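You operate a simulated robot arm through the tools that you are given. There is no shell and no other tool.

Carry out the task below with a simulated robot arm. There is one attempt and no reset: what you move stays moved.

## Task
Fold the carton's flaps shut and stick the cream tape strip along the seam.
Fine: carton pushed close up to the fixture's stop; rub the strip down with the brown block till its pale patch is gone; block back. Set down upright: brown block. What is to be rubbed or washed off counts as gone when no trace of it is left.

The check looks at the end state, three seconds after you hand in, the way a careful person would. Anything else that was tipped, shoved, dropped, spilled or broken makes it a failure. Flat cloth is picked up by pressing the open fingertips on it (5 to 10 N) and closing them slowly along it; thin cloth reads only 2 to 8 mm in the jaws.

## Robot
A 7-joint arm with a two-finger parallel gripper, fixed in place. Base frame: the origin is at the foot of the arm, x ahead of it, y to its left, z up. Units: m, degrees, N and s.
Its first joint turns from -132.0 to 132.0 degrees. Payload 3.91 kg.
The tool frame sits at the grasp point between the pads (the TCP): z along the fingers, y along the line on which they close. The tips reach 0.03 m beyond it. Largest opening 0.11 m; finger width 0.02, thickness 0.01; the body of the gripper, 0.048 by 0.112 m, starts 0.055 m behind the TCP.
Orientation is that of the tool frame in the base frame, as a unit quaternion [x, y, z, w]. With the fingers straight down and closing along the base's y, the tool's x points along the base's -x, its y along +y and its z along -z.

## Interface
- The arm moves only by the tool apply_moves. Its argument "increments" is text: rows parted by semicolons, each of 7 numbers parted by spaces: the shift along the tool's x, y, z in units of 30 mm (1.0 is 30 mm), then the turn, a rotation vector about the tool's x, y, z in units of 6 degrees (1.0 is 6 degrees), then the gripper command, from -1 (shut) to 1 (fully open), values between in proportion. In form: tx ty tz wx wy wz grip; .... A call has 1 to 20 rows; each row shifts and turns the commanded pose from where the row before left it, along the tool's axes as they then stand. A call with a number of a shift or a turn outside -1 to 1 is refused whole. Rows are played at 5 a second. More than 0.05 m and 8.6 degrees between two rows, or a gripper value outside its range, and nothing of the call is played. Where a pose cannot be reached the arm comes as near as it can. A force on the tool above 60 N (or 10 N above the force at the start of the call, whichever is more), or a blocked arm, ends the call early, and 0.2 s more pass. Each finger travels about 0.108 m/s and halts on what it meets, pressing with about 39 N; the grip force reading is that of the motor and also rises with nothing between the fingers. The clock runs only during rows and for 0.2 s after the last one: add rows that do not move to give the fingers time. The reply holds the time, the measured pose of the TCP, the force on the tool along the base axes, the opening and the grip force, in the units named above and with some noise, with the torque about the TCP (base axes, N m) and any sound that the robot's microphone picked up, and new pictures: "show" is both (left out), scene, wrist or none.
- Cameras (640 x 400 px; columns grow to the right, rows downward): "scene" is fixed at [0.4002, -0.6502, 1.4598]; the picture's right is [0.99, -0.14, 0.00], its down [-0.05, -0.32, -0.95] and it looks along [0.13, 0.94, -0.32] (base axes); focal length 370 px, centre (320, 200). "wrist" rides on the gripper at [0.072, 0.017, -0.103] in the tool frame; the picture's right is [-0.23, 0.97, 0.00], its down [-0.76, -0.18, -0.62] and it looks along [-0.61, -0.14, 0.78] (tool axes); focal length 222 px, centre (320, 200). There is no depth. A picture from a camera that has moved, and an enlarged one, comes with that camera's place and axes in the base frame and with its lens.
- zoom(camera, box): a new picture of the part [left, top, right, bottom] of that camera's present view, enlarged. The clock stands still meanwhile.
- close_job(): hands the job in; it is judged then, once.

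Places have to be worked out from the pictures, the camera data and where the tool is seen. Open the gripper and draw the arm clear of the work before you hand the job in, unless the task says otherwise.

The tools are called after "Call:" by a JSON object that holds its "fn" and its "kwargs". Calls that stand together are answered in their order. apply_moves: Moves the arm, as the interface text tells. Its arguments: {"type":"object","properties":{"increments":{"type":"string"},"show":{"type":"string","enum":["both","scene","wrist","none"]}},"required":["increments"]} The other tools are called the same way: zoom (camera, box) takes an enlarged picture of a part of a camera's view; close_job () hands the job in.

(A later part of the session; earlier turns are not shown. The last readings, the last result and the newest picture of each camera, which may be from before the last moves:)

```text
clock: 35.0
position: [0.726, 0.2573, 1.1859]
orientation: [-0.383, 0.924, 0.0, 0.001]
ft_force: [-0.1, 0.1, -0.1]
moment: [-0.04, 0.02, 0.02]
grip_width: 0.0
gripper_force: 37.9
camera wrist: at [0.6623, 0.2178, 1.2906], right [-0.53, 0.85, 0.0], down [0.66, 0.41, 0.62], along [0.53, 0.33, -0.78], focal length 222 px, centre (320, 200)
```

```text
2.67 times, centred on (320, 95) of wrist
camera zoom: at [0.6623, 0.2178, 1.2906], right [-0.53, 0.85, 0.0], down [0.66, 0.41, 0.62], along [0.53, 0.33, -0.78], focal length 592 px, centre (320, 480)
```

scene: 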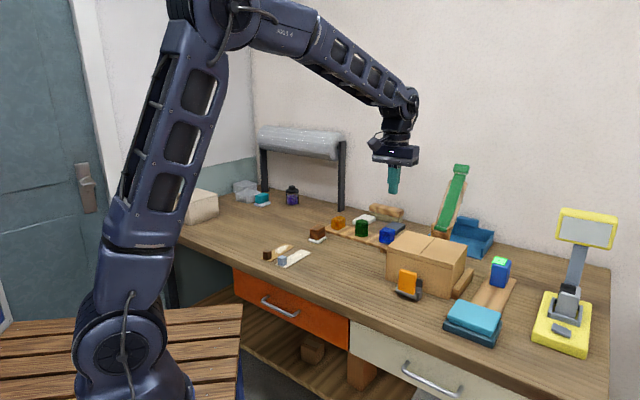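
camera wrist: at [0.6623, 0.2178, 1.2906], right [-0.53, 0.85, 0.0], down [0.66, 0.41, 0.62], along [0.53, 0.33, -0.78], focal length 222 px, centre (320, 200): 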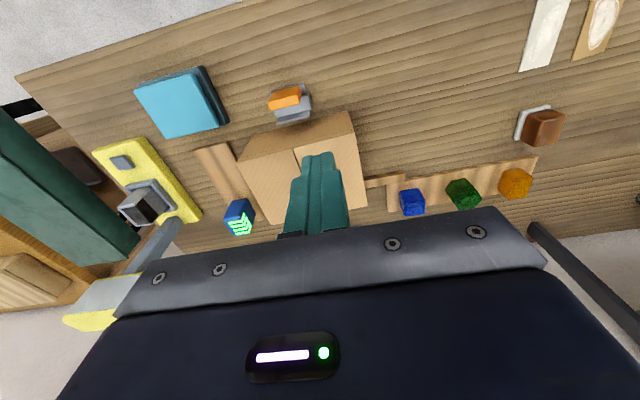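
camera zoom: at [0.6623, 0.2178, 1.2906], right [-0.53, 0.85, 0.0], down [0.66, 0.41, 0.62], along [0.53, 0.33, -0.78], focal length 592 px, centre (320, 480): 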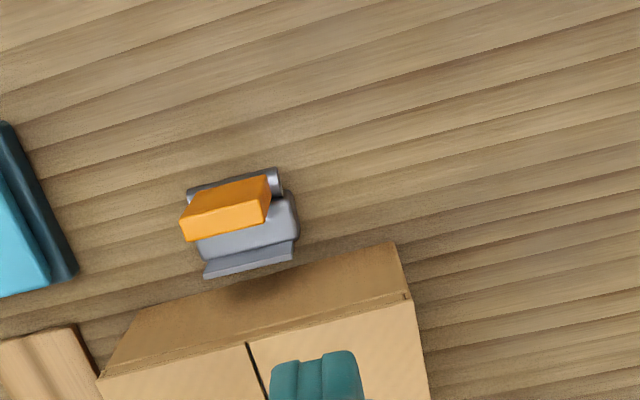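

The carton may have a slight yaw. I open the gripper so the fingers don't cover it and look from a bit higher.

Call:
{"fn": "apply_moves", "kwargs": {"increments": "0 0.3 -1 0 0 0 1; 0 0.3 -1 0 0 0 1; 0 0.3 -1 0 0 0 1; 0 0 0 0 0 0 1", "show": "wrist"}}

Call:
{"fn": "zoom", "kwargs": {"camera": "wrist", "box": [210, 90, 410, 230]}}

```text
clock: 36.0
position: [0.7073, 0.2762, 1.2761]
orientation: [-0.383, 0.924, 0.0, 0.0]
ft_force: [0.4, 0.5, 0.3]
moment: [-0.02, -0.04, 0.0]
grip_width: 0.1101
gripper_force: 0.0
camera wrist: at [0.644, 0.2371, 1.381], right [-0.53, 0.85, 0.0], down [0.66, 0.41, 0.62], along [0.53, 0.33, -0.78], focal length 222 px, centre (320, 200)
```

wrist: 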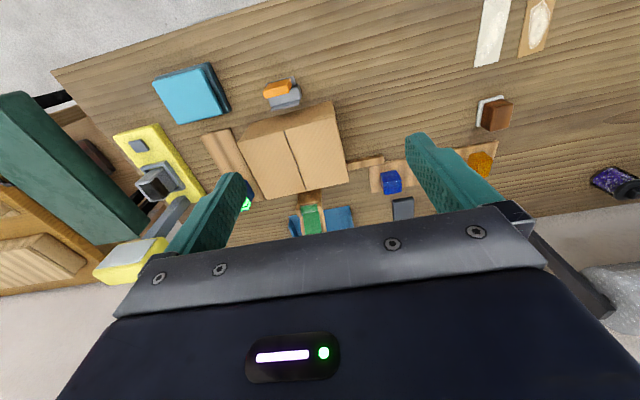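

```text
2.86 times, centred on (310, 160) of wrist
camera zoom: at [0.644, 0.2371, 1.381], right [-0.53, 0.85, 0.0], down [0.66, 0.41, 0.62], along [0.53, 0.33, -0.78], focal length 635 px, centre (349, 314)
```

zoom: 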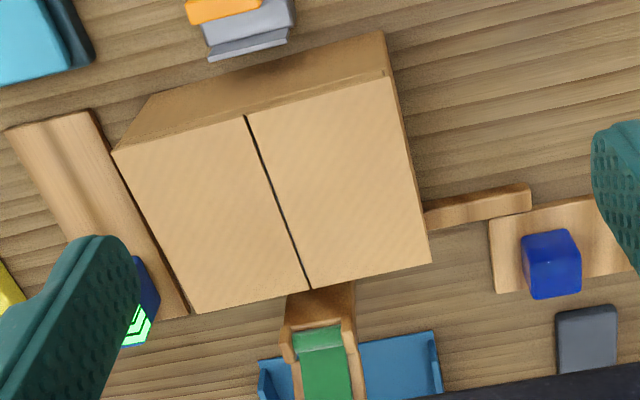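

The carton is square with the rail to within about 1°, with the seam at q≈−0.390, p≈0.764–0.912. Next I fetch the cream strip by its blue tab: move above it (p≈0.637, q≈0.027) with a partly open gripper.

Call:
{"fn": "apply_moves", "kwargs": {"increments": "0.1625 0.922 0 0 0 0 1; 0.1625 0.922 0 0 0 0 1; 0.1625 0.922 0 0 0 0 1; 0.1625 0.922 0 0 0 0 1; 0.1625 0.922 0 0 0 0 1; 0.1625 0.922 0 0 0 0 1; 0.1625 0.922 0 0 0 0 1; 0.1625 0.922 0 0 0 0 1; 0.1625 0.922 0 0 0 0 1; 0.1625 0.922 0 0 0 0 1; 0.1625 0.922 0 0 0 0 1; 0.1625 0.922 0 0 0 0 1; 0 0 1 0 0 0 1; 0 0 1 0 0 0 1; 0 0 1 0 0 0 0.05; 0 0 1 0 0 0 0.05; 0 0 1 0 0 0 0.05; 0 0 1 0 0 0 0.05; 0 0 1 0 0 0 0.05; 0 0 0 0 0 0 0.05"}}

Call:
{"fn": "zoom", "kwargs": {"camera": "wrist", "box": [240, 40, 440, 200]}}

```text
clock: 40.2
position: [0.4302, 0.4696, 1.0663]
orientation: [-0.383, 0.924, 0.0, 0.0]
ft_force: [-0.1, 0.3, -0.6]
moment: [-0.01, 0.01, 0.03]
grip_width: 0.0575
gripper_force: 0.1
camera wrist: at [0.3682, 0.4309, 1.1698], right [-0.53, 0.85, 0.0], down [0.66, 0.41, 0.62], along [0.53, 0.33, -0.78], focal length 222 px, centre (320, 200)
```

scene: 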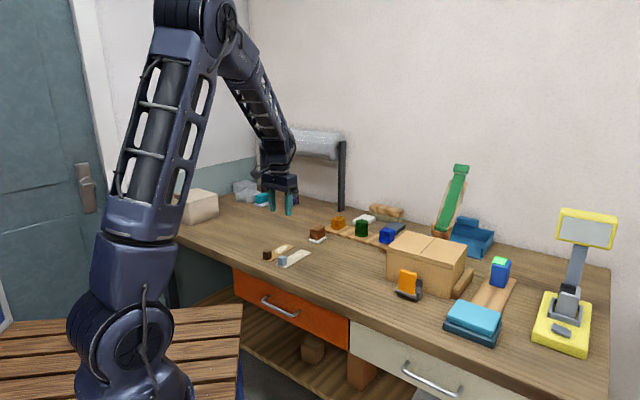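
wrist: 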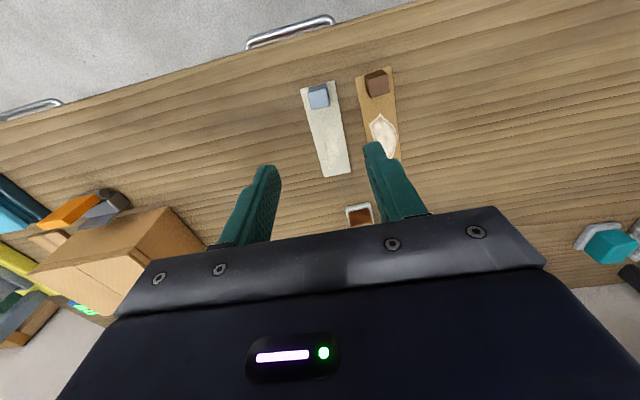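

```text
2.50 times, centred on (340, 120) of wrist
camera zoom: at [0.3682, 0.4309, 1.1698], right [-0.53, 0.85, 0.0], down [0.66, 0.41, 0.62], along [0.53, 0.33, -0.78], focal length 555 px, centre (270, 400)
```

zoom: 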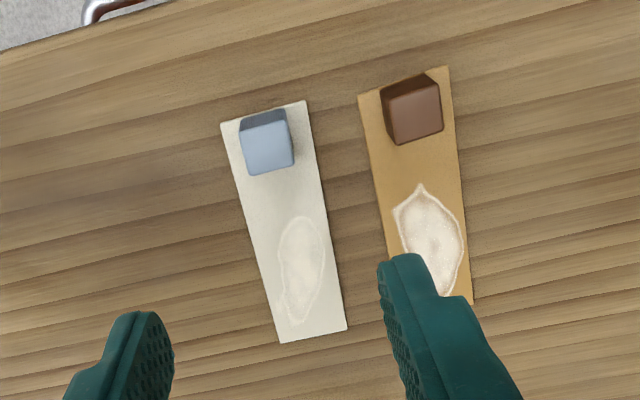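

The tool is aligned over the blue tab (tab centre p≈0.635, q≈0.027, top ≈0.88). I descend with the tips to z≈0.86, fingers on either side.

Call:
{"fn": "apply_moves", "kwargs": {"increments": "0 0 0.98 0 0 0 0.05; 0 0 0.98 0 0 0 0.05; 0 0 0.98 0 0 0 0.05; 0 0 0.98 0 0 0 0.05; 0 0 0.98 0 0 0 0.05; 0 0 0.6 0 0 0 0.05; 0 0 0.38 0 0 0 0.05; 0 0 0 0 0 0 0.05"}}

Call:
{"fn": "zoom", "kwargs": {"camera": "wrist", "box": [220, 100, 420, 240]}}

Call:
{"fn": "zoom", "kwargs": {"camera": "scene", "box": [250, 230, 330, 280]}}

```text
clock: 42.0
position: [0.4301, 0.4725, 0.889]
orientation: [-0.382, 0.924, -0.001, 0.001]
ft_force: [-0.3, -0.1, 1.1]
moment: [0.02, 0.0, 0.02]
grip_width: 0.058
gripper_force: 0.0
camera wrist: at [0.3678, 0.4333, 0.9926], right [-0.53, 0.85, 0.0], down [0.66, 0.41, 0.62], along [0.53, 0.33, -0.78], focal length 222 px, centre (320, 200)
```

scene: 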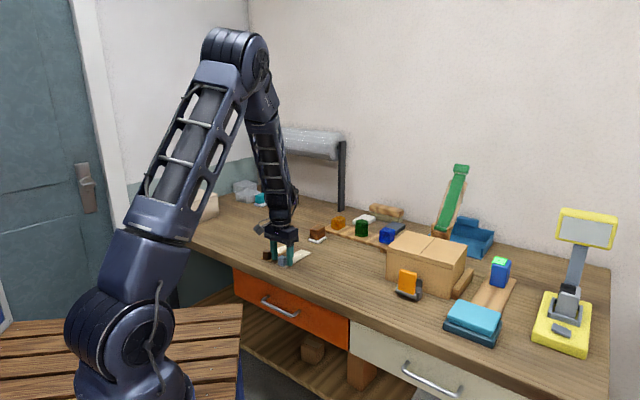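
wrist: 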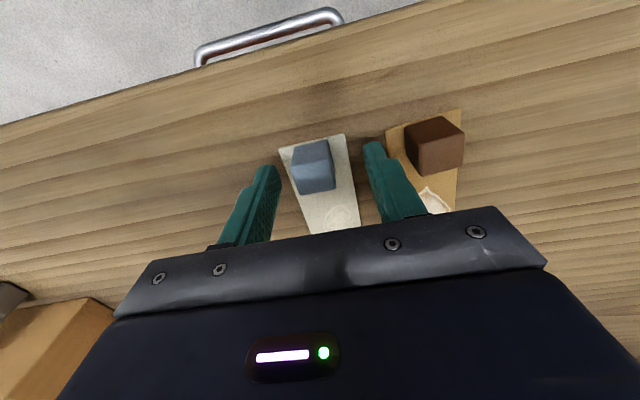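

```text
2.86 times, centred on (320, 170) of wrist
camera zoom: at [0.3678, 0.4333, 0.9926], right [-0.53, 0.85, 0.0], down [0.66, 0.41, 0.62], along [0.53, 0.33, -0.78], focal length 635 px, centre (320, 286)
```

zoom: 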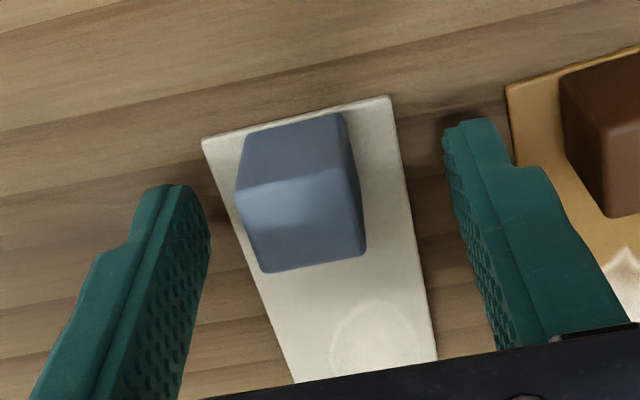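

```text
8.00 times, centred on (290, 255) of scene
camera zoom: at [0.4002, -0.6502, 1.4598], right [0.99, -0.14, 0.0], down [-0.05, -0.32, -0.95], along [0.13, 0.94, -0.32], focal length 2964 px, centre (560, -240)
```

zoom: 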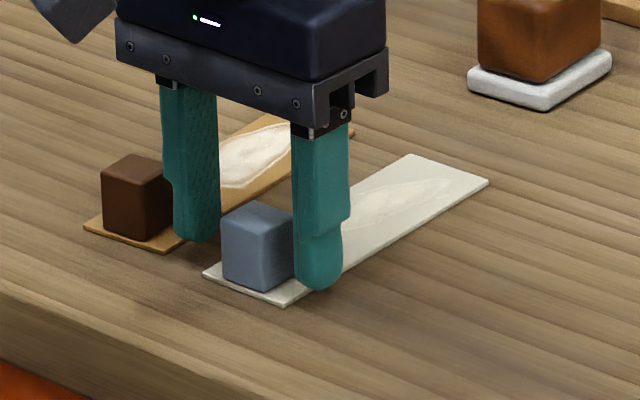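

The fingers straddle the tab without touching the neighbouring strip. I fine-shift 3 mm and close.

Call:
{"fn": "apply_moves", "kwargs": {"increments": "0.1 -0.08 0 0 0 0 0.05; 0 0 0 0 0 0 -0.3; 0 0 0 0 0 0 -0.6; 0 0 0 0 0 0 -0.8; 0 0 0 0 0 0 -1; 0 0 0 0 0 0 -1; 0 0 0 0 0 0 -1", "show": "wrist"}}

```text
clock: 43.6
position: [0.4311, 0.4686, 0.8893]
orientation: [-0.383, 0.924, 0.0, 0.0]
ft_force: [0.0, 1.0, 0.5]
moment: [0.09, -0.11, 0.08]
grip_width: 0.0222
gripper_force: 38.4
camera wrist: at [0.3673, 0.4292, 0.9927], right [-0.53, 0.85, 0.0], down [0.66, 0.41, 0.62], along [0.53, 0.33, -0.78], focal length 222 px, centre (320, 200)
```

wrist: 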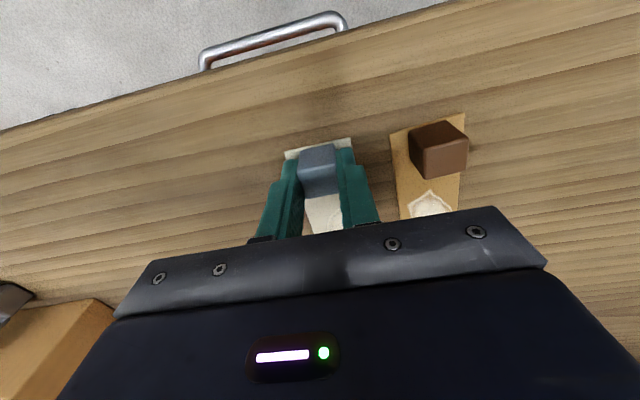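

The tab is gripped (22 mm). I lift slowly and check that the strip comes along.

Call:
{"fn": "apply_moves", "kwargs": {"increments": "0 0 -0.3 0 0 0 -1; 0 0 -0.5 0 0 0 -1; 0 0 -0.8 0 0 0 -1; 0 0 -1 0 0 0 -1; 0 0 -1 0 0 0 -1; 0 0 0 0 0 0 -1"}}

Call:
{"fn": "zoom", "kwargs": {"camera": "scene", "box": [240, 200, 340, 270]}}

```text
clock: 45.0
position: [0.4312, 0.4682, 0.9981]
orientation: [-0.382, 0.924, 0.0, 0.0]
ft_force: [-0.1, 0.1, 0.1]
moment: [-0.02, 0.04, 0.0]
grip_width: 0.0218
gripper_force: 39.1
camera wrist: at [0.3679, 0.4286, 1.1022], right [-0.53, 0.85, 0.0], down [0.66, 0.41, 0.62], along [0.53, 0.33, -0.78], focal length 222 px, centre (320, 200)
```

scene: 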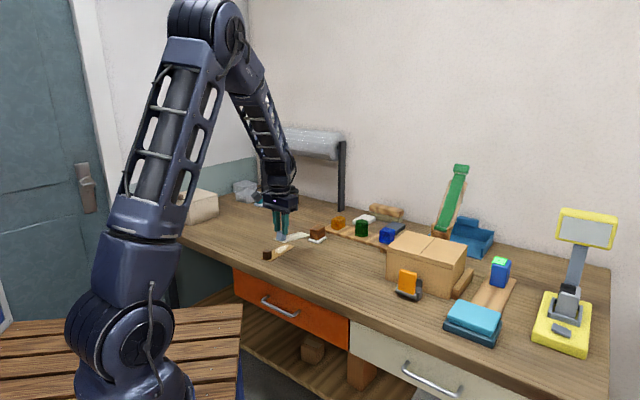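
wrist: 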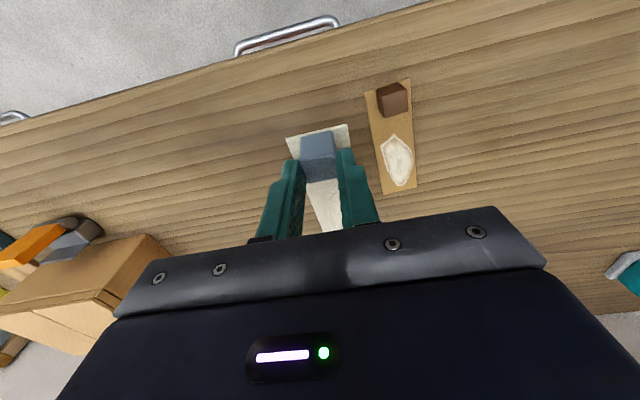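

```text
5.71 times, centred on (290, 235) of scene
camera zoom: at [0.4002, -0.6502, 1.4598], right [0.99, -0.14, 0.0], down [-0.05, -0.32, -0.95], along [0.13, 0.94, -0.32], focal length 2117 px, centre (491, 0)
```

zoom: 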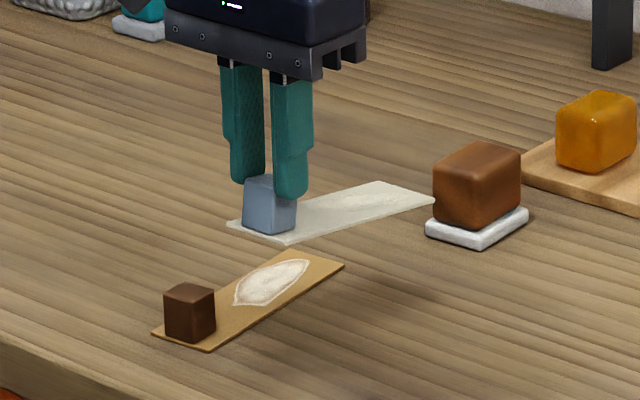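

The strip came up, held rigid, but the tab seems to have slid about 10 mm down in the grip. I wait briefly and zoom to see whether it is stable.

Call:
{"fn": "apply_moves", "kwargs": {"increments": "0 0 0 0 0 0 -1; 0 0 0 0 0 0 -1; 0 0 0 0 0 0 -1; 0 0 0 0 0 0 -1; 0 0 0 0 0 0 -1", "show": "none"}}

Call:
{"fn": "zoom", "kwargs": {"camera": "scene", "box": [260, 210, 320, 250]}}

Call:
{"fn": "zoom", "kwargs": {"camera": "wrist", "box": [240, 100, 400, 240]}}

```text
clock: 46.2
position: [0.431, 0.4684, 0.9982]
orientation: [-0.383, 0.924, 0.0, 0.0]
ft_force: [-1.0, -0.5, 0.0]
moment: [0.04, -0.04, 0.0]
grip_width: 0.0221
gripper_force: 38.9
```

```text
10.00 times, centred on (290, 230) of scene
camera zoom: at [0.4002, -0.6502, 1.4598], right [0.99, -0.14, 0.0], down [-0.05, -0.32, -0.95], along [0.13, 0.94, -0.32], focal length 3704 px, centre (620, -100)
```

zoom: 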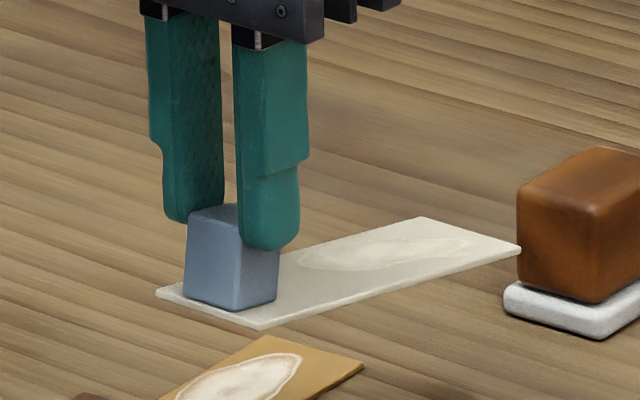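

```text
2.86 times, centred on (320, 170) of wrist
camera zoom: at [0.3678, 0.4287, 1.102], right [-0.53, 0.85, 0.0], down [0.66, 0.41, 0.62], along [0.53, 0.33, -0.78], focal length 635 px, centre (320, 286)
```

zoom: 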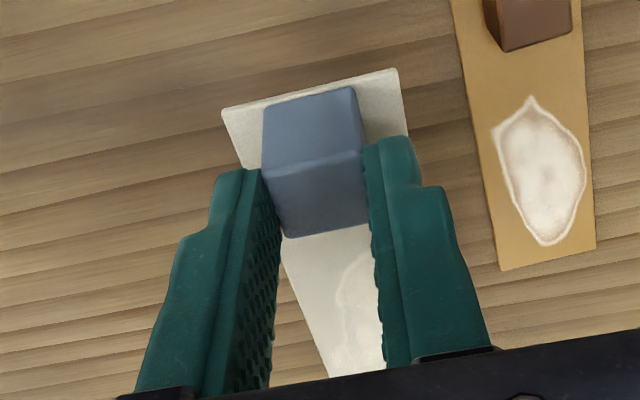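

The grip is stable, and the strip extends from 14 mm behind to 126 mm ahead of the TCP. I raise it and carry it over the carton's seam (TCP target p≈0.782, q≈−0.390) at a safe height.

Call:
{"fn": "apply_moves", "kwargs": {"increments": "0 0 -0.95 0 0 0 -1; 0 0 -0.95 0 0 0 -1; 0 0 -0.95 0 0 0 -1; -0.325 -0.925 0 0 0 0 -1; -0.325 -0.925 0 0 0 0 -1; -0.325 -0.925 0 0 0 0 -1; -0.325 -0.925 0 0 0 0 -1; -0.325 -0.925 0 0 0 0 -1; -0.325 -0.925 0 0 0 0 -1; -0.325 -0.925 0 0 0 0 -1; -0.325 -0.925 0 0 0 0 -1; -0.325 -0.925 0 0 0 0 -1; -0.325 -0.925 0 0 0 0 -1; -0.325 -0.925 0 0 0 0 -1; -0.325 -0.925 0 0 0 0 -1; -0.325 -0.925 0 0 0 0 -1; -0.325 -0.925 0 0 0 0 -1; -0.325 -0.925 0 0 0 0 -1; 0 0 0 0 0 0 -1"}}

Call:
{"fn": "zoom", "kwargs": {"camera": "scene", "box": [360, 180, 500, 310]}}

Call:
{"fn": "zoom", "kwargs": {"camera": "wrist", "box": [220, 60, 420, 240]}}

```text
clock: 50.2
position: [0.8303, 0.275, 1.0828]
orientation: [-0.382, 0.924, 0.0, 0.001]
ft_force: [0.4, -0.2, -0.1]
moment: [0.02, 0.03, 0.0]
grip_width: 0.0221
gripper_force: 39.0
camera wrist: at [0.7673, 0.2367, 1.186], right [-0.53, 0.85, 0.0], down [0.66, 0.41, 0.62], along [0.53, 0.33, -0.78], focal length 222 px, centre (320, 200)
```

scene: 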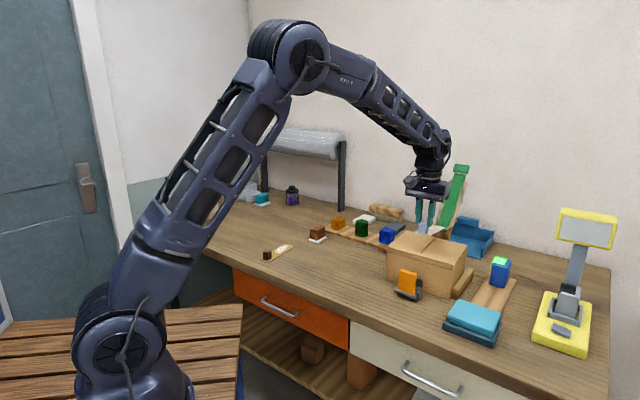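
wrist: 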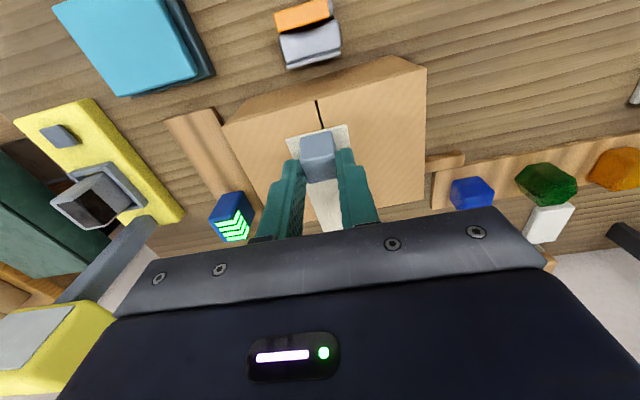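

```text
3.08 times, centred on (430, 245) of scene
camera zoom: at [0.4002, -0.6502, 1.4598], right [0.99, -0.14, 0.0], down [-0.05, -0.32, -0.95], along [0.13, 0.94, -0.32], focal length 1140 px, centre (-18, 62)
```

zoom: 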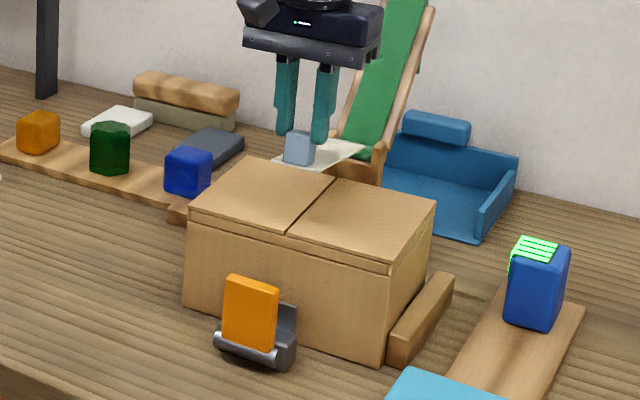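

```text
2.22 times, centred on (320, 150) of wrist
camera zoom: at [0.7673, 0.2367, 1.186], right [-0.53, 0.85, 0.0], down [0.66, 0.41, 0.62], along [0.53, 0.33, -0.78], focal length 494 px, centre (320, 311)
```

zoom: 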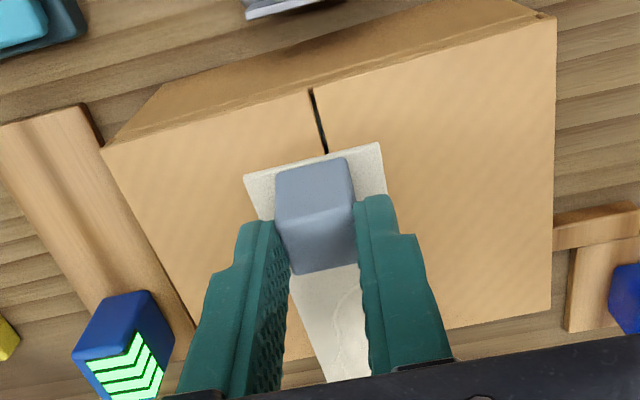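

Aligned: strip p 0.768–0.908 against carton 0.763–0.911, with the seam at q≈−0.391 and about 1.5° yaw. I trim 1.5° and 2 mm, and descend to just above the flaps.

Call:
{"fn": "apply_moves", "kwargs": {"increments": "0 0.07 0 0 0 -0.25 -1; 0 0 0.5 0 0 0 -1; 0 0 0.5 0 0 0 -1; 0 0 0.5 0 0 0 -1; 0 0 0.3 0 0 0 -1; 0 0 0 0 0 0 -1"}}

Call:
{"fn": "zoom", "kwargs": {"camera": "scene", "box": [380, 210, 480, 290]}}

Call:
{"fn": "zoom", "kwargs": {"camera": "wrist", "box": [220, 60, 420, 240]}}

```text
clock: 51.6
position: [0.8281, 0.2783, 1.0288]
orientation: [-0.394, 0.919, -0.001, 0.0]
ft_force: [-0.7, -1.0, 8.2]
moment: [0.68, -0.68, -0.01]
grip_width: 0.0223
gripper_force: 38.6
camera wrist: at [0.7653, 0.2365, 1.1331], right [-0.55, 0.84, 0.0], down [0.65, 0.43, 0.62], along [0.52, 0.34, -0.78], focal length 222 px, centre (320, 200)
```

scene: 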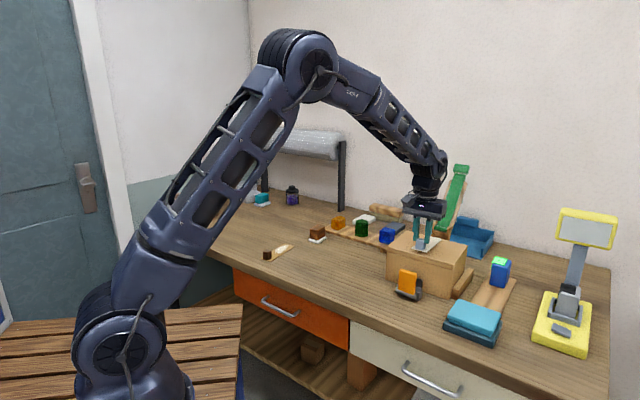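
wrist: 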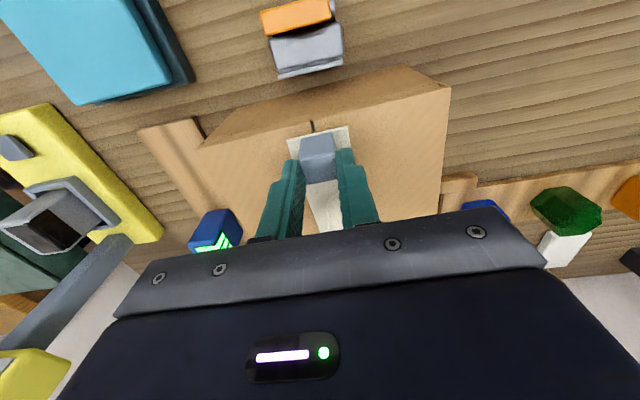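

```text
5.00 times, centred on (430, 250) of scene
camera zoom: at [0.4002, -0.6502, 1.4598], right [0.99, -0.14, 0.0], down [-0.05, -0.32, -0.95], along [0.13, 0.94, -0.32], focal length 1852 px, centre (-230, -50)
```

zoom: 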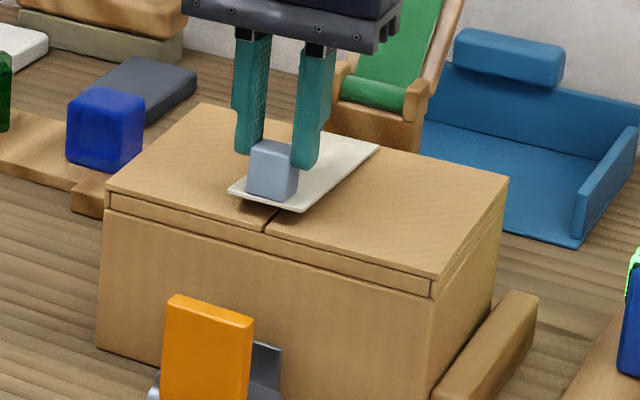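

```text
2.22 times, centred on (320, 150) of wrist
camera zoom: at [0.7653, 0.2365, 1.1331], right [-0.55, 0.84, 0.0], down [0.65, 0.43, 0.62], along [0.52, 0.34, -0.78], focal length 494 px, centre (320, 311)
```

zoom: 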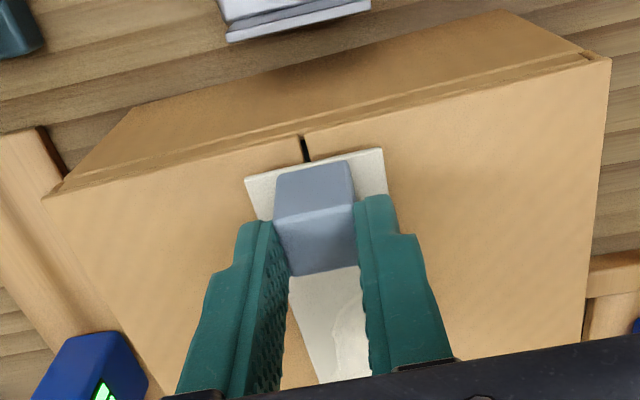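

The strip's far end has touched (8 N, moment shows contact about 0.12 m ahead). I lower a few mm more in small steps to bring the near end down.

Call:
{"fn": "apply_moves", "kwargs": {"increments": "0 0 0.1 0 0 0 -1; 0 0 0.1 0 0 0 -1; 0 0 0 0 0 0 -1", "show": "wrist"}}

Call:
{"fn": "zoom", "kwargs": {"camera": "scene", "box": [400, 220, 460, 260]}}

```text
clock: 52.4
position: [0.8269, 0.2774, 1.0232]
orientation: [-0.395, 0.919, 0.0, 0.001]
ft_force: [-1.5, -0.3, 7.4]
moment: [0.64, -0.69, 0.04]
grip_width: 0.0224
gripper_force: 39.0
camera wrist: at [0.7656, 0.2364, 1.1272], right [-0.55, 0.84, 0.0], down [0.65, 0.43, 0.62], along [0.52, 0.34, -0.78], focal length 222 px, centre (320, 200)
```

wrist: 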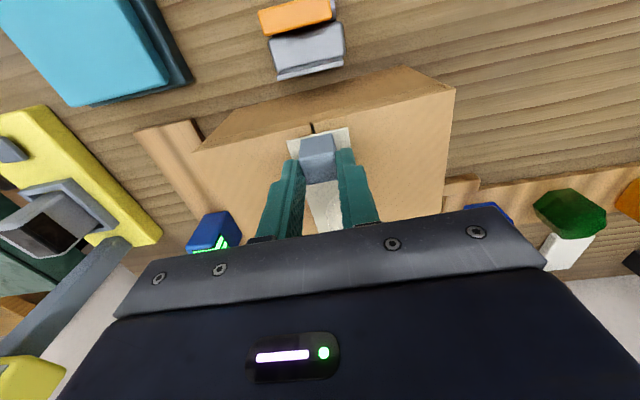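

```text
10.00 times, centred on (430, 240) of scene
camera zoom: at [0.4002, -0.6502, 1.4598], right [0.99, -0.14, 0.0], down [-0.05, -0.32, -0.95], along [0.13, 0.94, -0.32], focal length 3704 px, centre (-780, -200)
```

zoom: 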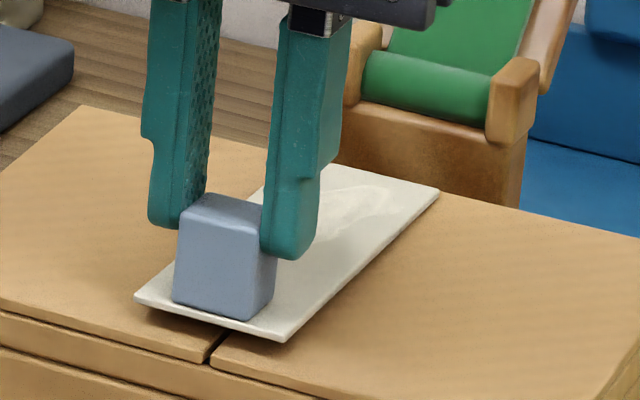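

The near end is still a few mm up and coming down steadily. I continue.

Call:
{"fn": "apply_moves", "kwargs": {"increments": "0 0 0.1 0 0 0 -1; 0 0 0.1 0 0 0 -1; 0 0 0 0 0 0 -1", "show": "none"}}

Call:
{"fn": "zoom", "kwargs": {"camera": "scene", "box": [400, 220, 460, 260]}}

```text
clock: 53.2
position: [0.8283, 0.2773, 1.0167]
orientation: [-0.395, 0.919, 0.0, 0.0]
ft_force: [-0.9, -0.9, 8.9]
moment: [0.71, -0.7, -0.01]
grip_width: 0.0225
gripper_force: 39.1
```

```text
10.00 times, centred on (430, 240) of scene
camera zoom: at [0.4002, -0.6502, 1.4598], right [0.99, -0.14, 0.0], down [-0.05, -0.32, -0.95], along [0.13, 0.94, -0.32], focal length 3704 px, centre (-780, -200)
```

zoom: 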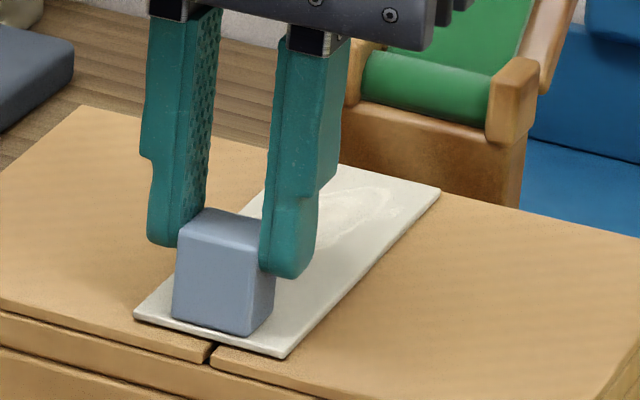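

Nearly flat now. One more 3 mm, reading the force.

Call:
{"fn": "apply_moves", "kwargs": {"increments": "0 0 0.1 0 0 0 -1; 0 0 0 0 0 0 -1", "show": "none"}}

Call:
{"fn": "zoom", "kwargs": {"camera": "scene", "box": [400, 220, 460, 260]}}

```text
clock: 53.8
position: [0.8288, 0.2774, 1.0157]
orientation: [-0.395, 0.919, 0.0, 0.001]
ft_force: [-1.0, -1.2, 20.9]
moment: [0.16, -0.11, 0.04]
grip_width: 0.0223
gripper_force: 38.5
```

```text
10.00 times, centred on (430, 240) of scene
camera zoom: at [0.4002, -0.6502, 1.4598], right [0.99, -0.14, 0.0], down [-0.05, -0.32, -0.95], along [0.13, 0.94, -0.32], focal length 3704 px, centre (-780, -200)
```

zoom: 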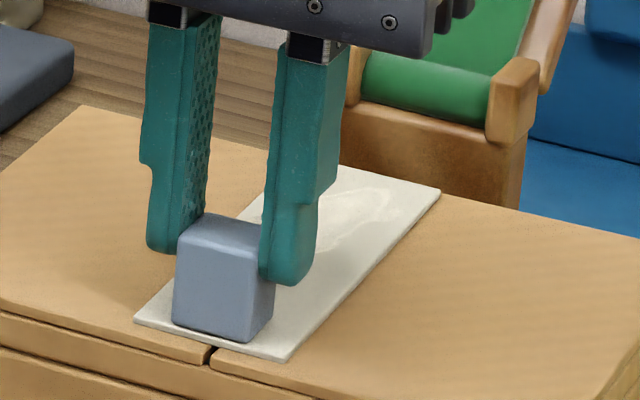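

Force jumped to 21 N with the moment gone: the strip lies flat on the seam. I release the tab gently and lift off.

Call:
{"fn": "apply_moves", "kwargs": {"increments": "0 0 -0.03 0 0 0 -0.5; 0 0 0 0 0 0 -0.2; 0 0 0 0 0 0 0.05; 0 0 0 0 0 0 0.05; 0 0 -0.5 0 0 0 0.05; 0 0 -1 0 0 0 0.05; 0 0 -1 0 0 0 0.05; 0 0 -1 0 0 0 1; 0.8 0 -1 0 0 0 1; 1 0 -1 0 0 0 1; 0 0 0 0 0 0 1"}}

Call:
{"fn": "zoom", "kwargs": {"camera": "scene", "box": [380, 210, 480, 290]}}

Call:
{"fn": "zoom", "kwargs": {"camera": "wrist", "box": [220, 60, 420, 220]}}

```text
clock: 56.2
position: [0.7918, 0.2352, 1.1798]
orientation: [-0.395, 0.918, 0.0, 0.0]
ft_force: [-0.2, -0.1, -0.3]
moment: [-0.01, 0.0, 0.01]
grip_width: 0.1103
gripper_force: 0.0
camera wrist: at [0.7291, 0.195, 1.2835], right [-0.55, 0.84, 0.0], down [0.65, 0.43, 0.62], along [0.52, 0.34, -0.78], focal length 222 px, centre (320, 200)
```

scene: 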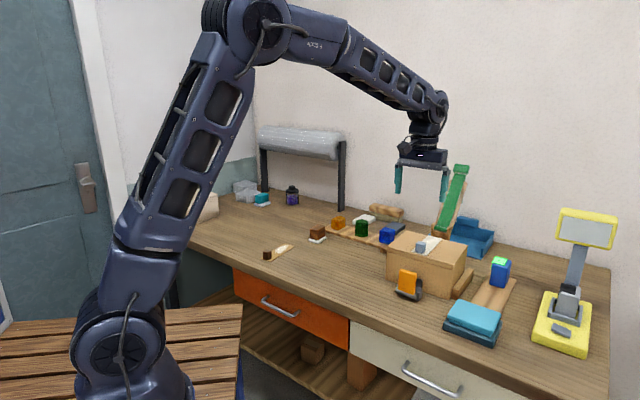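
wrist: 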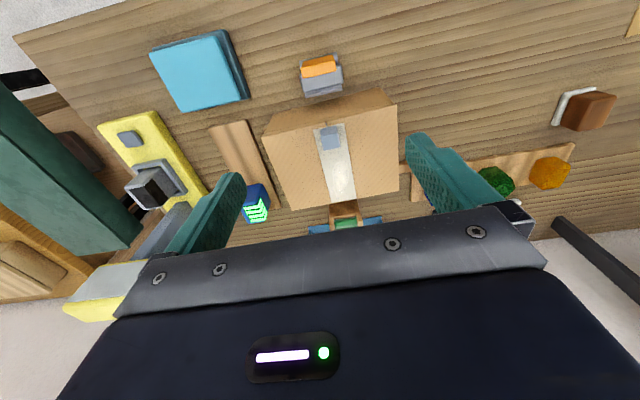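

```text
5.00 times, centred on (430, 250) of scene
camera zoom: at [0.4002, -0.6502, 1.4598], right [0.99, -0.14, 0.0], down [-0.05, -0.32, -0.95], along [0.13, 0.94, -0.32], focal length 1852 px, centre (-230, -50)
```

zoom: 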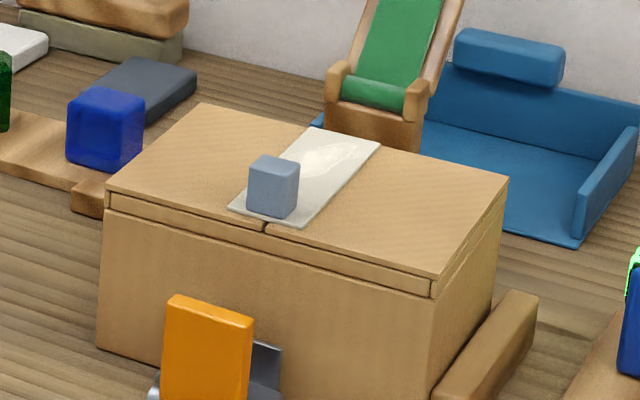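

```text
2.50 times, centred on (320, 140) of wrist
camera zoom: at [0.7291, 0.195, 1.2835], right [-0.55, 0.84, 0.0], down [0.65, 0.43, 0.62], along [0.52, 0.34, -0.78], focal length 555 px, centre (320, 350)
```

zoom: 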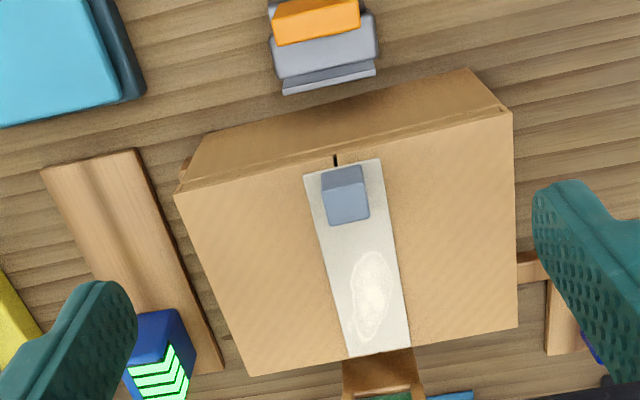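

The strip lies well over the seam, with the pale patch on its far half (p≈0.825–0.896). Now the brown block: I judge it at p 0.843–0.889, q 0.034–0.072, z 0.862–0.905 on its white rest. I move above it.

Call:
{"fn": "apply_moves", "kwargs": {"increments": "0 0 0 0 0 0.25 0.45; -0.291 0.93 0 0 0 0 0.45; -0.291 0.93 0 0 0 0 0.45; -0.291 0.93 0 0 0 0 0.45; -0.291 0.93 0 0 0 0 0.45; -0.291 0.93 0 0 0 0 0.45; -0.291 0.93 0 0 0 0 0.45; -0.291 0.93 0 0 0 0 0.45; -0.291 0.93 0 0 0 0 0.45; -0.291 0.93 0 0 0 0 0.45; -0.291 0.93 0 0 0 0 0.45; -0.291 0.93 0 0 0 0 0.45; -0.291 0.93 0 0 0 0 0.45; -0.291 0.93 0 0 0 0 0.45; -0.291 0.93 0 0 0 0 0.45; -0.291 0.93 0 0 0 0 0.45; -0.291 0.93 0 0 0 0 0.45; 0 0 0 0 0 0 0.45"}}

Call:
{"fn": "zoom", "kwargs": {"camera": "wrist", "box": [240, 80, 400, 220]}}

Call:
{"fn": "zoom", "kwargs": {"camera": "scene", "box": [290, 210, 350, 250]}}

```text
clock: 60.0
position: [0.575, 0.6533, 1.1784]
orientation: [-0.383, 0.924, 0.0, 0.001]
ft_force: [1.1, 0.0, -0.3]
moment: [-0.02, 0.0, -0.01]
grip_width: 0.0797
gripper_force: 0.0
camera wrist: at [0.5112, 0.6139, 1.2829], right [-0.53, 0.85, 0.0], down [0.66, 0.41, 0.62], along [0.53, 0.33, -0.78], focal length 222 px, centre (320, 200)
```

scene: 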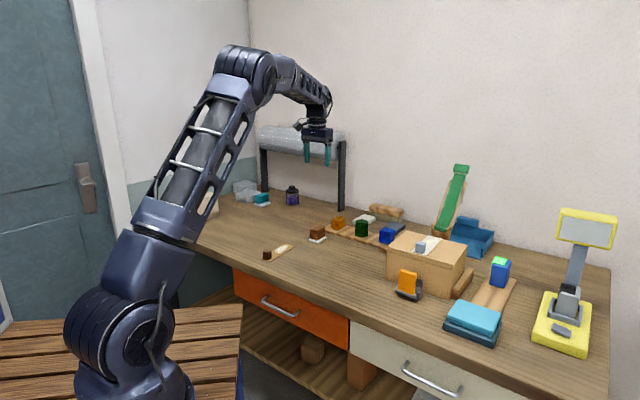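
wrist: 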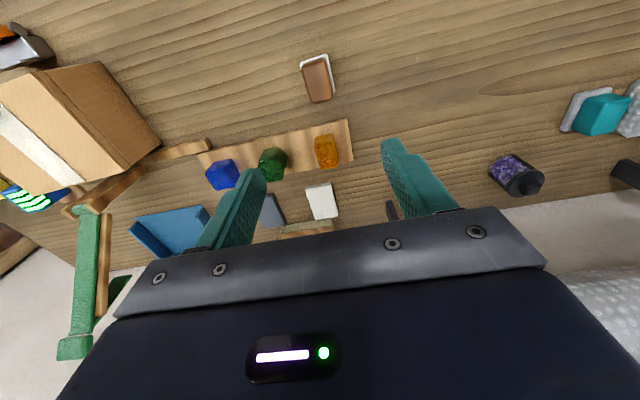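

```text
2.86 times, centred on (320, 150) of wrist
camera zoom: at [0.5112, 0.6139, 1.2829], right [-0.53, 0.85, 0.0], down [0.66, 0.41, 0.62], along [0.53, 0.33, -0.78], focal length 635 px, centre (320, 343)
```

zoom: 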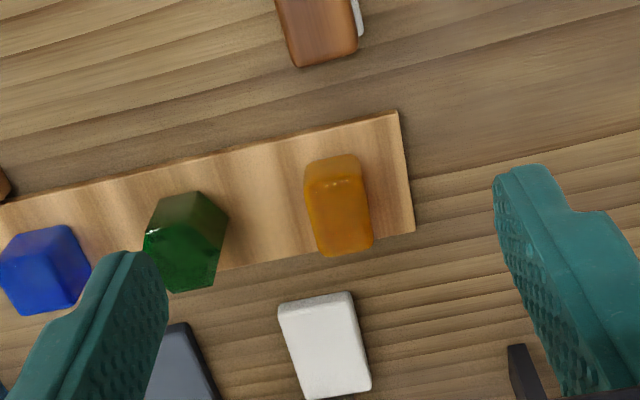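

```text
10.00 times, centred on (320, 230) of scene
camera zoom: at [0.4002, -0.6502, 1.4598], right [0.99, -0.14, 0.0], down [-0.05, -0.32, -0.95], along [0.13, 0.94, -0.32], focal length 3704 px, centre (320, -100)
```

zoom: 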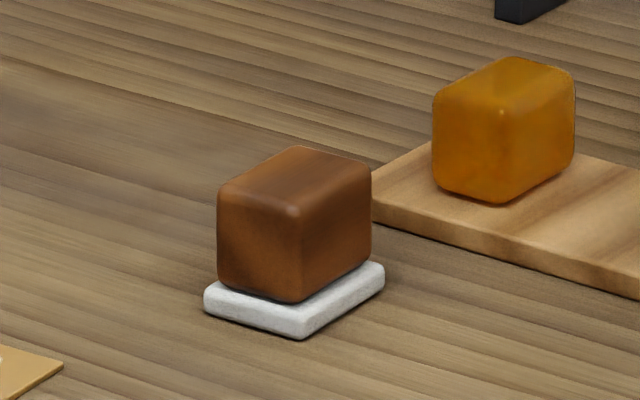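

I zoom on the block itself to refine its position.

Call:
{"fn": "zoom", "kwargs": {"camera": "wrist", "box": [270, 30, 370, 120]}}

```text
4.44 times, centred on (320, 75) of wrist
camera zoom: at [0.5112, 0.6139, 1.2829], right [-0.53, 0.85, 0.0], down [0.66, 0.41, 0.62], along [0.53, 0.33, -0.78], focal length 987 px, centre (320, 756)
```

zoom: 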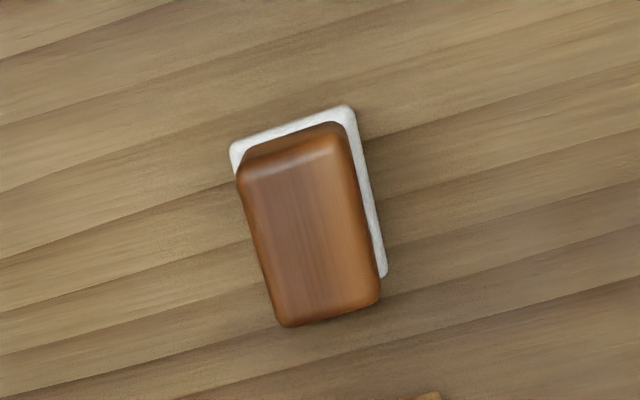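

The block centre is at p≈0.8655, q≈0.053. I trim and descend to tip z≈0.872, astride the block and above the rest.

Call:
{"fn": "apply_moves", "kwargs": {"increments": "0.1 -0.08 0.98 0 0 0 0.45; 0 0 0.98 0 0 0 0.45; 0 0 0.98 0 0 0 0.45; 0 0 0.98 0 0 0 0.45; 0 0 0.98 0 0 0 0.45; 0 0 0.98 0 0 0 0.45; 0 0 0.98 0 0 0 0.45; 0 0 0.98 0 0 0 0.45; 0 0 0.9 0 0 0 0.45; 0 0 0.45 0 0 0 0.45; 0 0 0 0 0 0 0.45"}}

Call:
{"fn": "zoom", "kwargs": {"camera": "scene", "box": [280, 200, 355, 250]}}

Call:
{"fn": "zoom", "kwargs": {"camera": "wrist", "box": [220, 80, 420, 240]}}

```text
clock: 62.4
position: [0.5741, 0.6469, 0.9021]
orientation: [-0.383, 0.924, 0.0, -0.001]
ft_force: [0.3, -0.5, 0.4]
moment: [0.03, 0.0, 0.0]
grip_width: 0.0798
gripper_force: 0.0
camera wrist: at [0.5108, 0.608, 1.007], right [-0.53, 0.85, 0.0], down [0.66, 0.41, 0.62], along [0.53, 0.33, -0.78], focal length 222 px, centre (320, 200)
```

scene: 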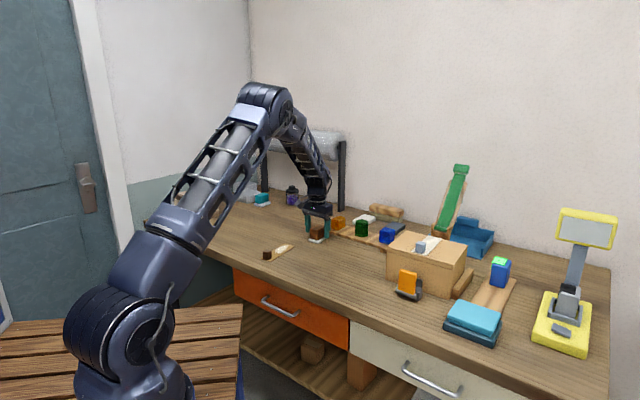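
wrist: 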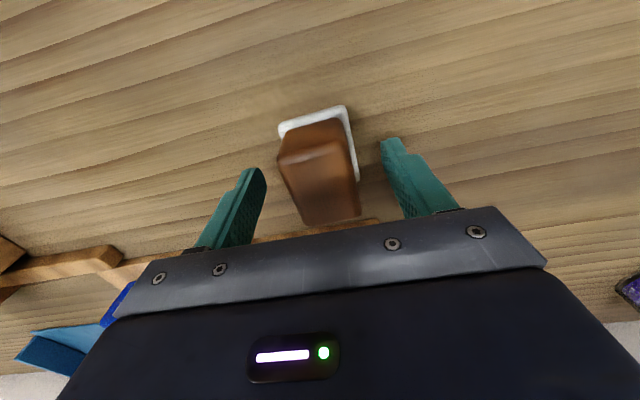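

```text
8.00 times, centred on (318, 225) of scene
camera zoom: at [0.4002, -0.6502, 1.4598], right [0.99, -0.14, 0.0], down [-0.05, -0.32, -0.95], along [0.13, 0.94, -0.32], focal length 2964 px, centre (340, 0)
```

zoom: 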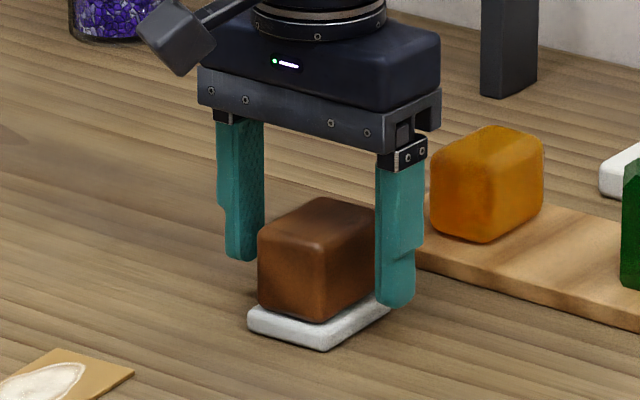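

```text
2.50 times, centred on (320, 160) of wrist
camera zoom: at [0.5108, 0.608, 1.007], right [-0.53, 0.85, 0.0], down [0.66, 0.41, 0.62], along [0.53, 0.33, -0.78], focal length 555 px, centre (320, 300)
```

zoom: 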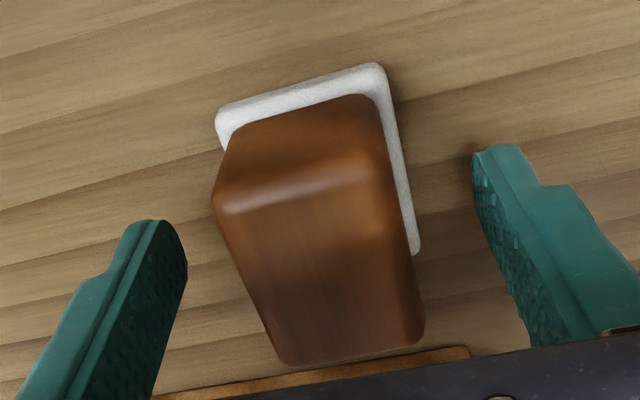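

The block is nicely between the fingers. I close on it and note the pose for returning it (p 0.8634, q 0.0515, z 0.902).

Call:
{"fn": "apply_moves", "kwargs": {"increments": "0 0.03 0 0 0 0 0.1; 0 0 0 0 0 0 -0.1; 0 0 0 0 0 0 -0.3; 0 0 0 0 0 0 -0.5; 0 0 0 0 0 0 -1; 0 0 0 0 0 0 -1; 0 0 0 0 0 0 -1", "show": "wrist"}}

```text
clock: 64.0
position: [0.5744, 0.6486, 0.9036]
orientation: [-0.383, 0.924, 0.0, 0.0]
ft_force: [0.6, -0.4, 0.4]
moment: [0.01, -0.03, -0.04]
grip_width: 0.0397
gripper_force: 38.7
camera wrist: at [0.5105, 0.6092, 1.0076], right [-0.53, 0.85, 0.0], down [0.66, 0.41, 0.62], along [0.53, 0.33, -0.78], focal length 222 px, centre (320, 200)
```

wrist: 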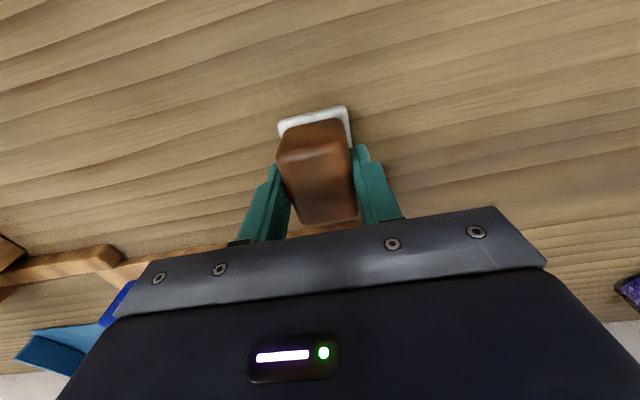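

The block is gripped at 40 mm. I lift it straight up and check that the rest stays behind.

Call:
{"fn": "apply_moves", "kwargs": {"increments": "0 0 -0.3 0 0 0 -1; 0 0 -0.5 0 0 0 -1; 0 0 -0.9 0 0 0 -1; 0 0 -1 0 0 0 -1; 0 0 -1 0 0 0 -1; 0 0 -1 0 0 0 -1; 0 0 -1 0 0 0 -1; 0 0 0 0 0 0 -1"}}

Call:
{"fn": "zoom", "kwargs": {"camera": "scene", "box": [280, 170, 370, 250]}}

Call:
{"fn": "zoom", "kwargs": {"camera": "wrist", "box": [240, 60, 400, 240]}}

```text
clock: 65.8
position: [0.5729, 0.6485, 1.0762]
orientation: [-0.383, 0.924, 0.0, 0.0]
ft_force: [0.7, 1.0, -1.8]
moment: [-0.02, 0.01, -0.02]
grip_width: 0.0399
gripper_force: 38.8
camera wrist: at [0.5103, 0.6101, 1.1799], right [-0.53, 0.85, 0.0], down [0.66, 0.41, 0.62], along [0.53, 0.33, -0.78], focal length 222 px, centre (320, 200)
```

scene: 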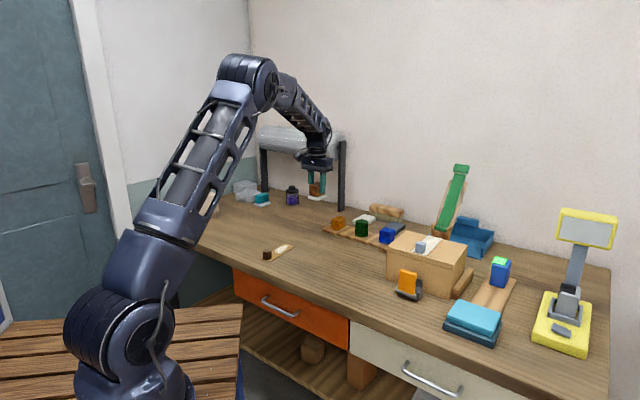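
wrist: 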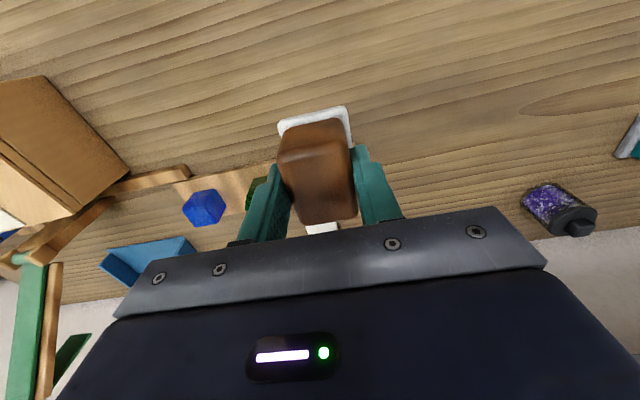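

```text
5.00 times, centred on (325, 210) of scene
camera zoom: at [0.4002, -0.6502, 1.4598], right [0.99, -0.14, 0.0], down [-0.05, -0.32, -0.95], along [0.13, 0.94, -0.32], focal length 1852 px, centre (295, 150)
```

zoom: 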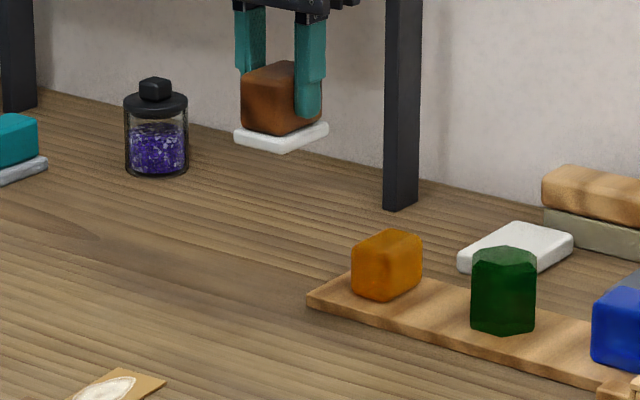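

```text
2.22 times, centred on (320, 150) of wrist
camera zoom: at [0.5103, 0.6101, 1.1799], right [-0.53, 0.85, 0.0], down [0.66, 0.41, 0.62], along [0.53, 0.33, -0.78], focal length 494 px, centre (320, 311)
```

zoom: 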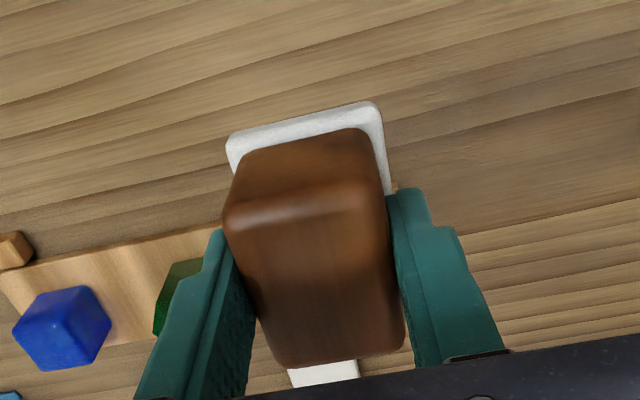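

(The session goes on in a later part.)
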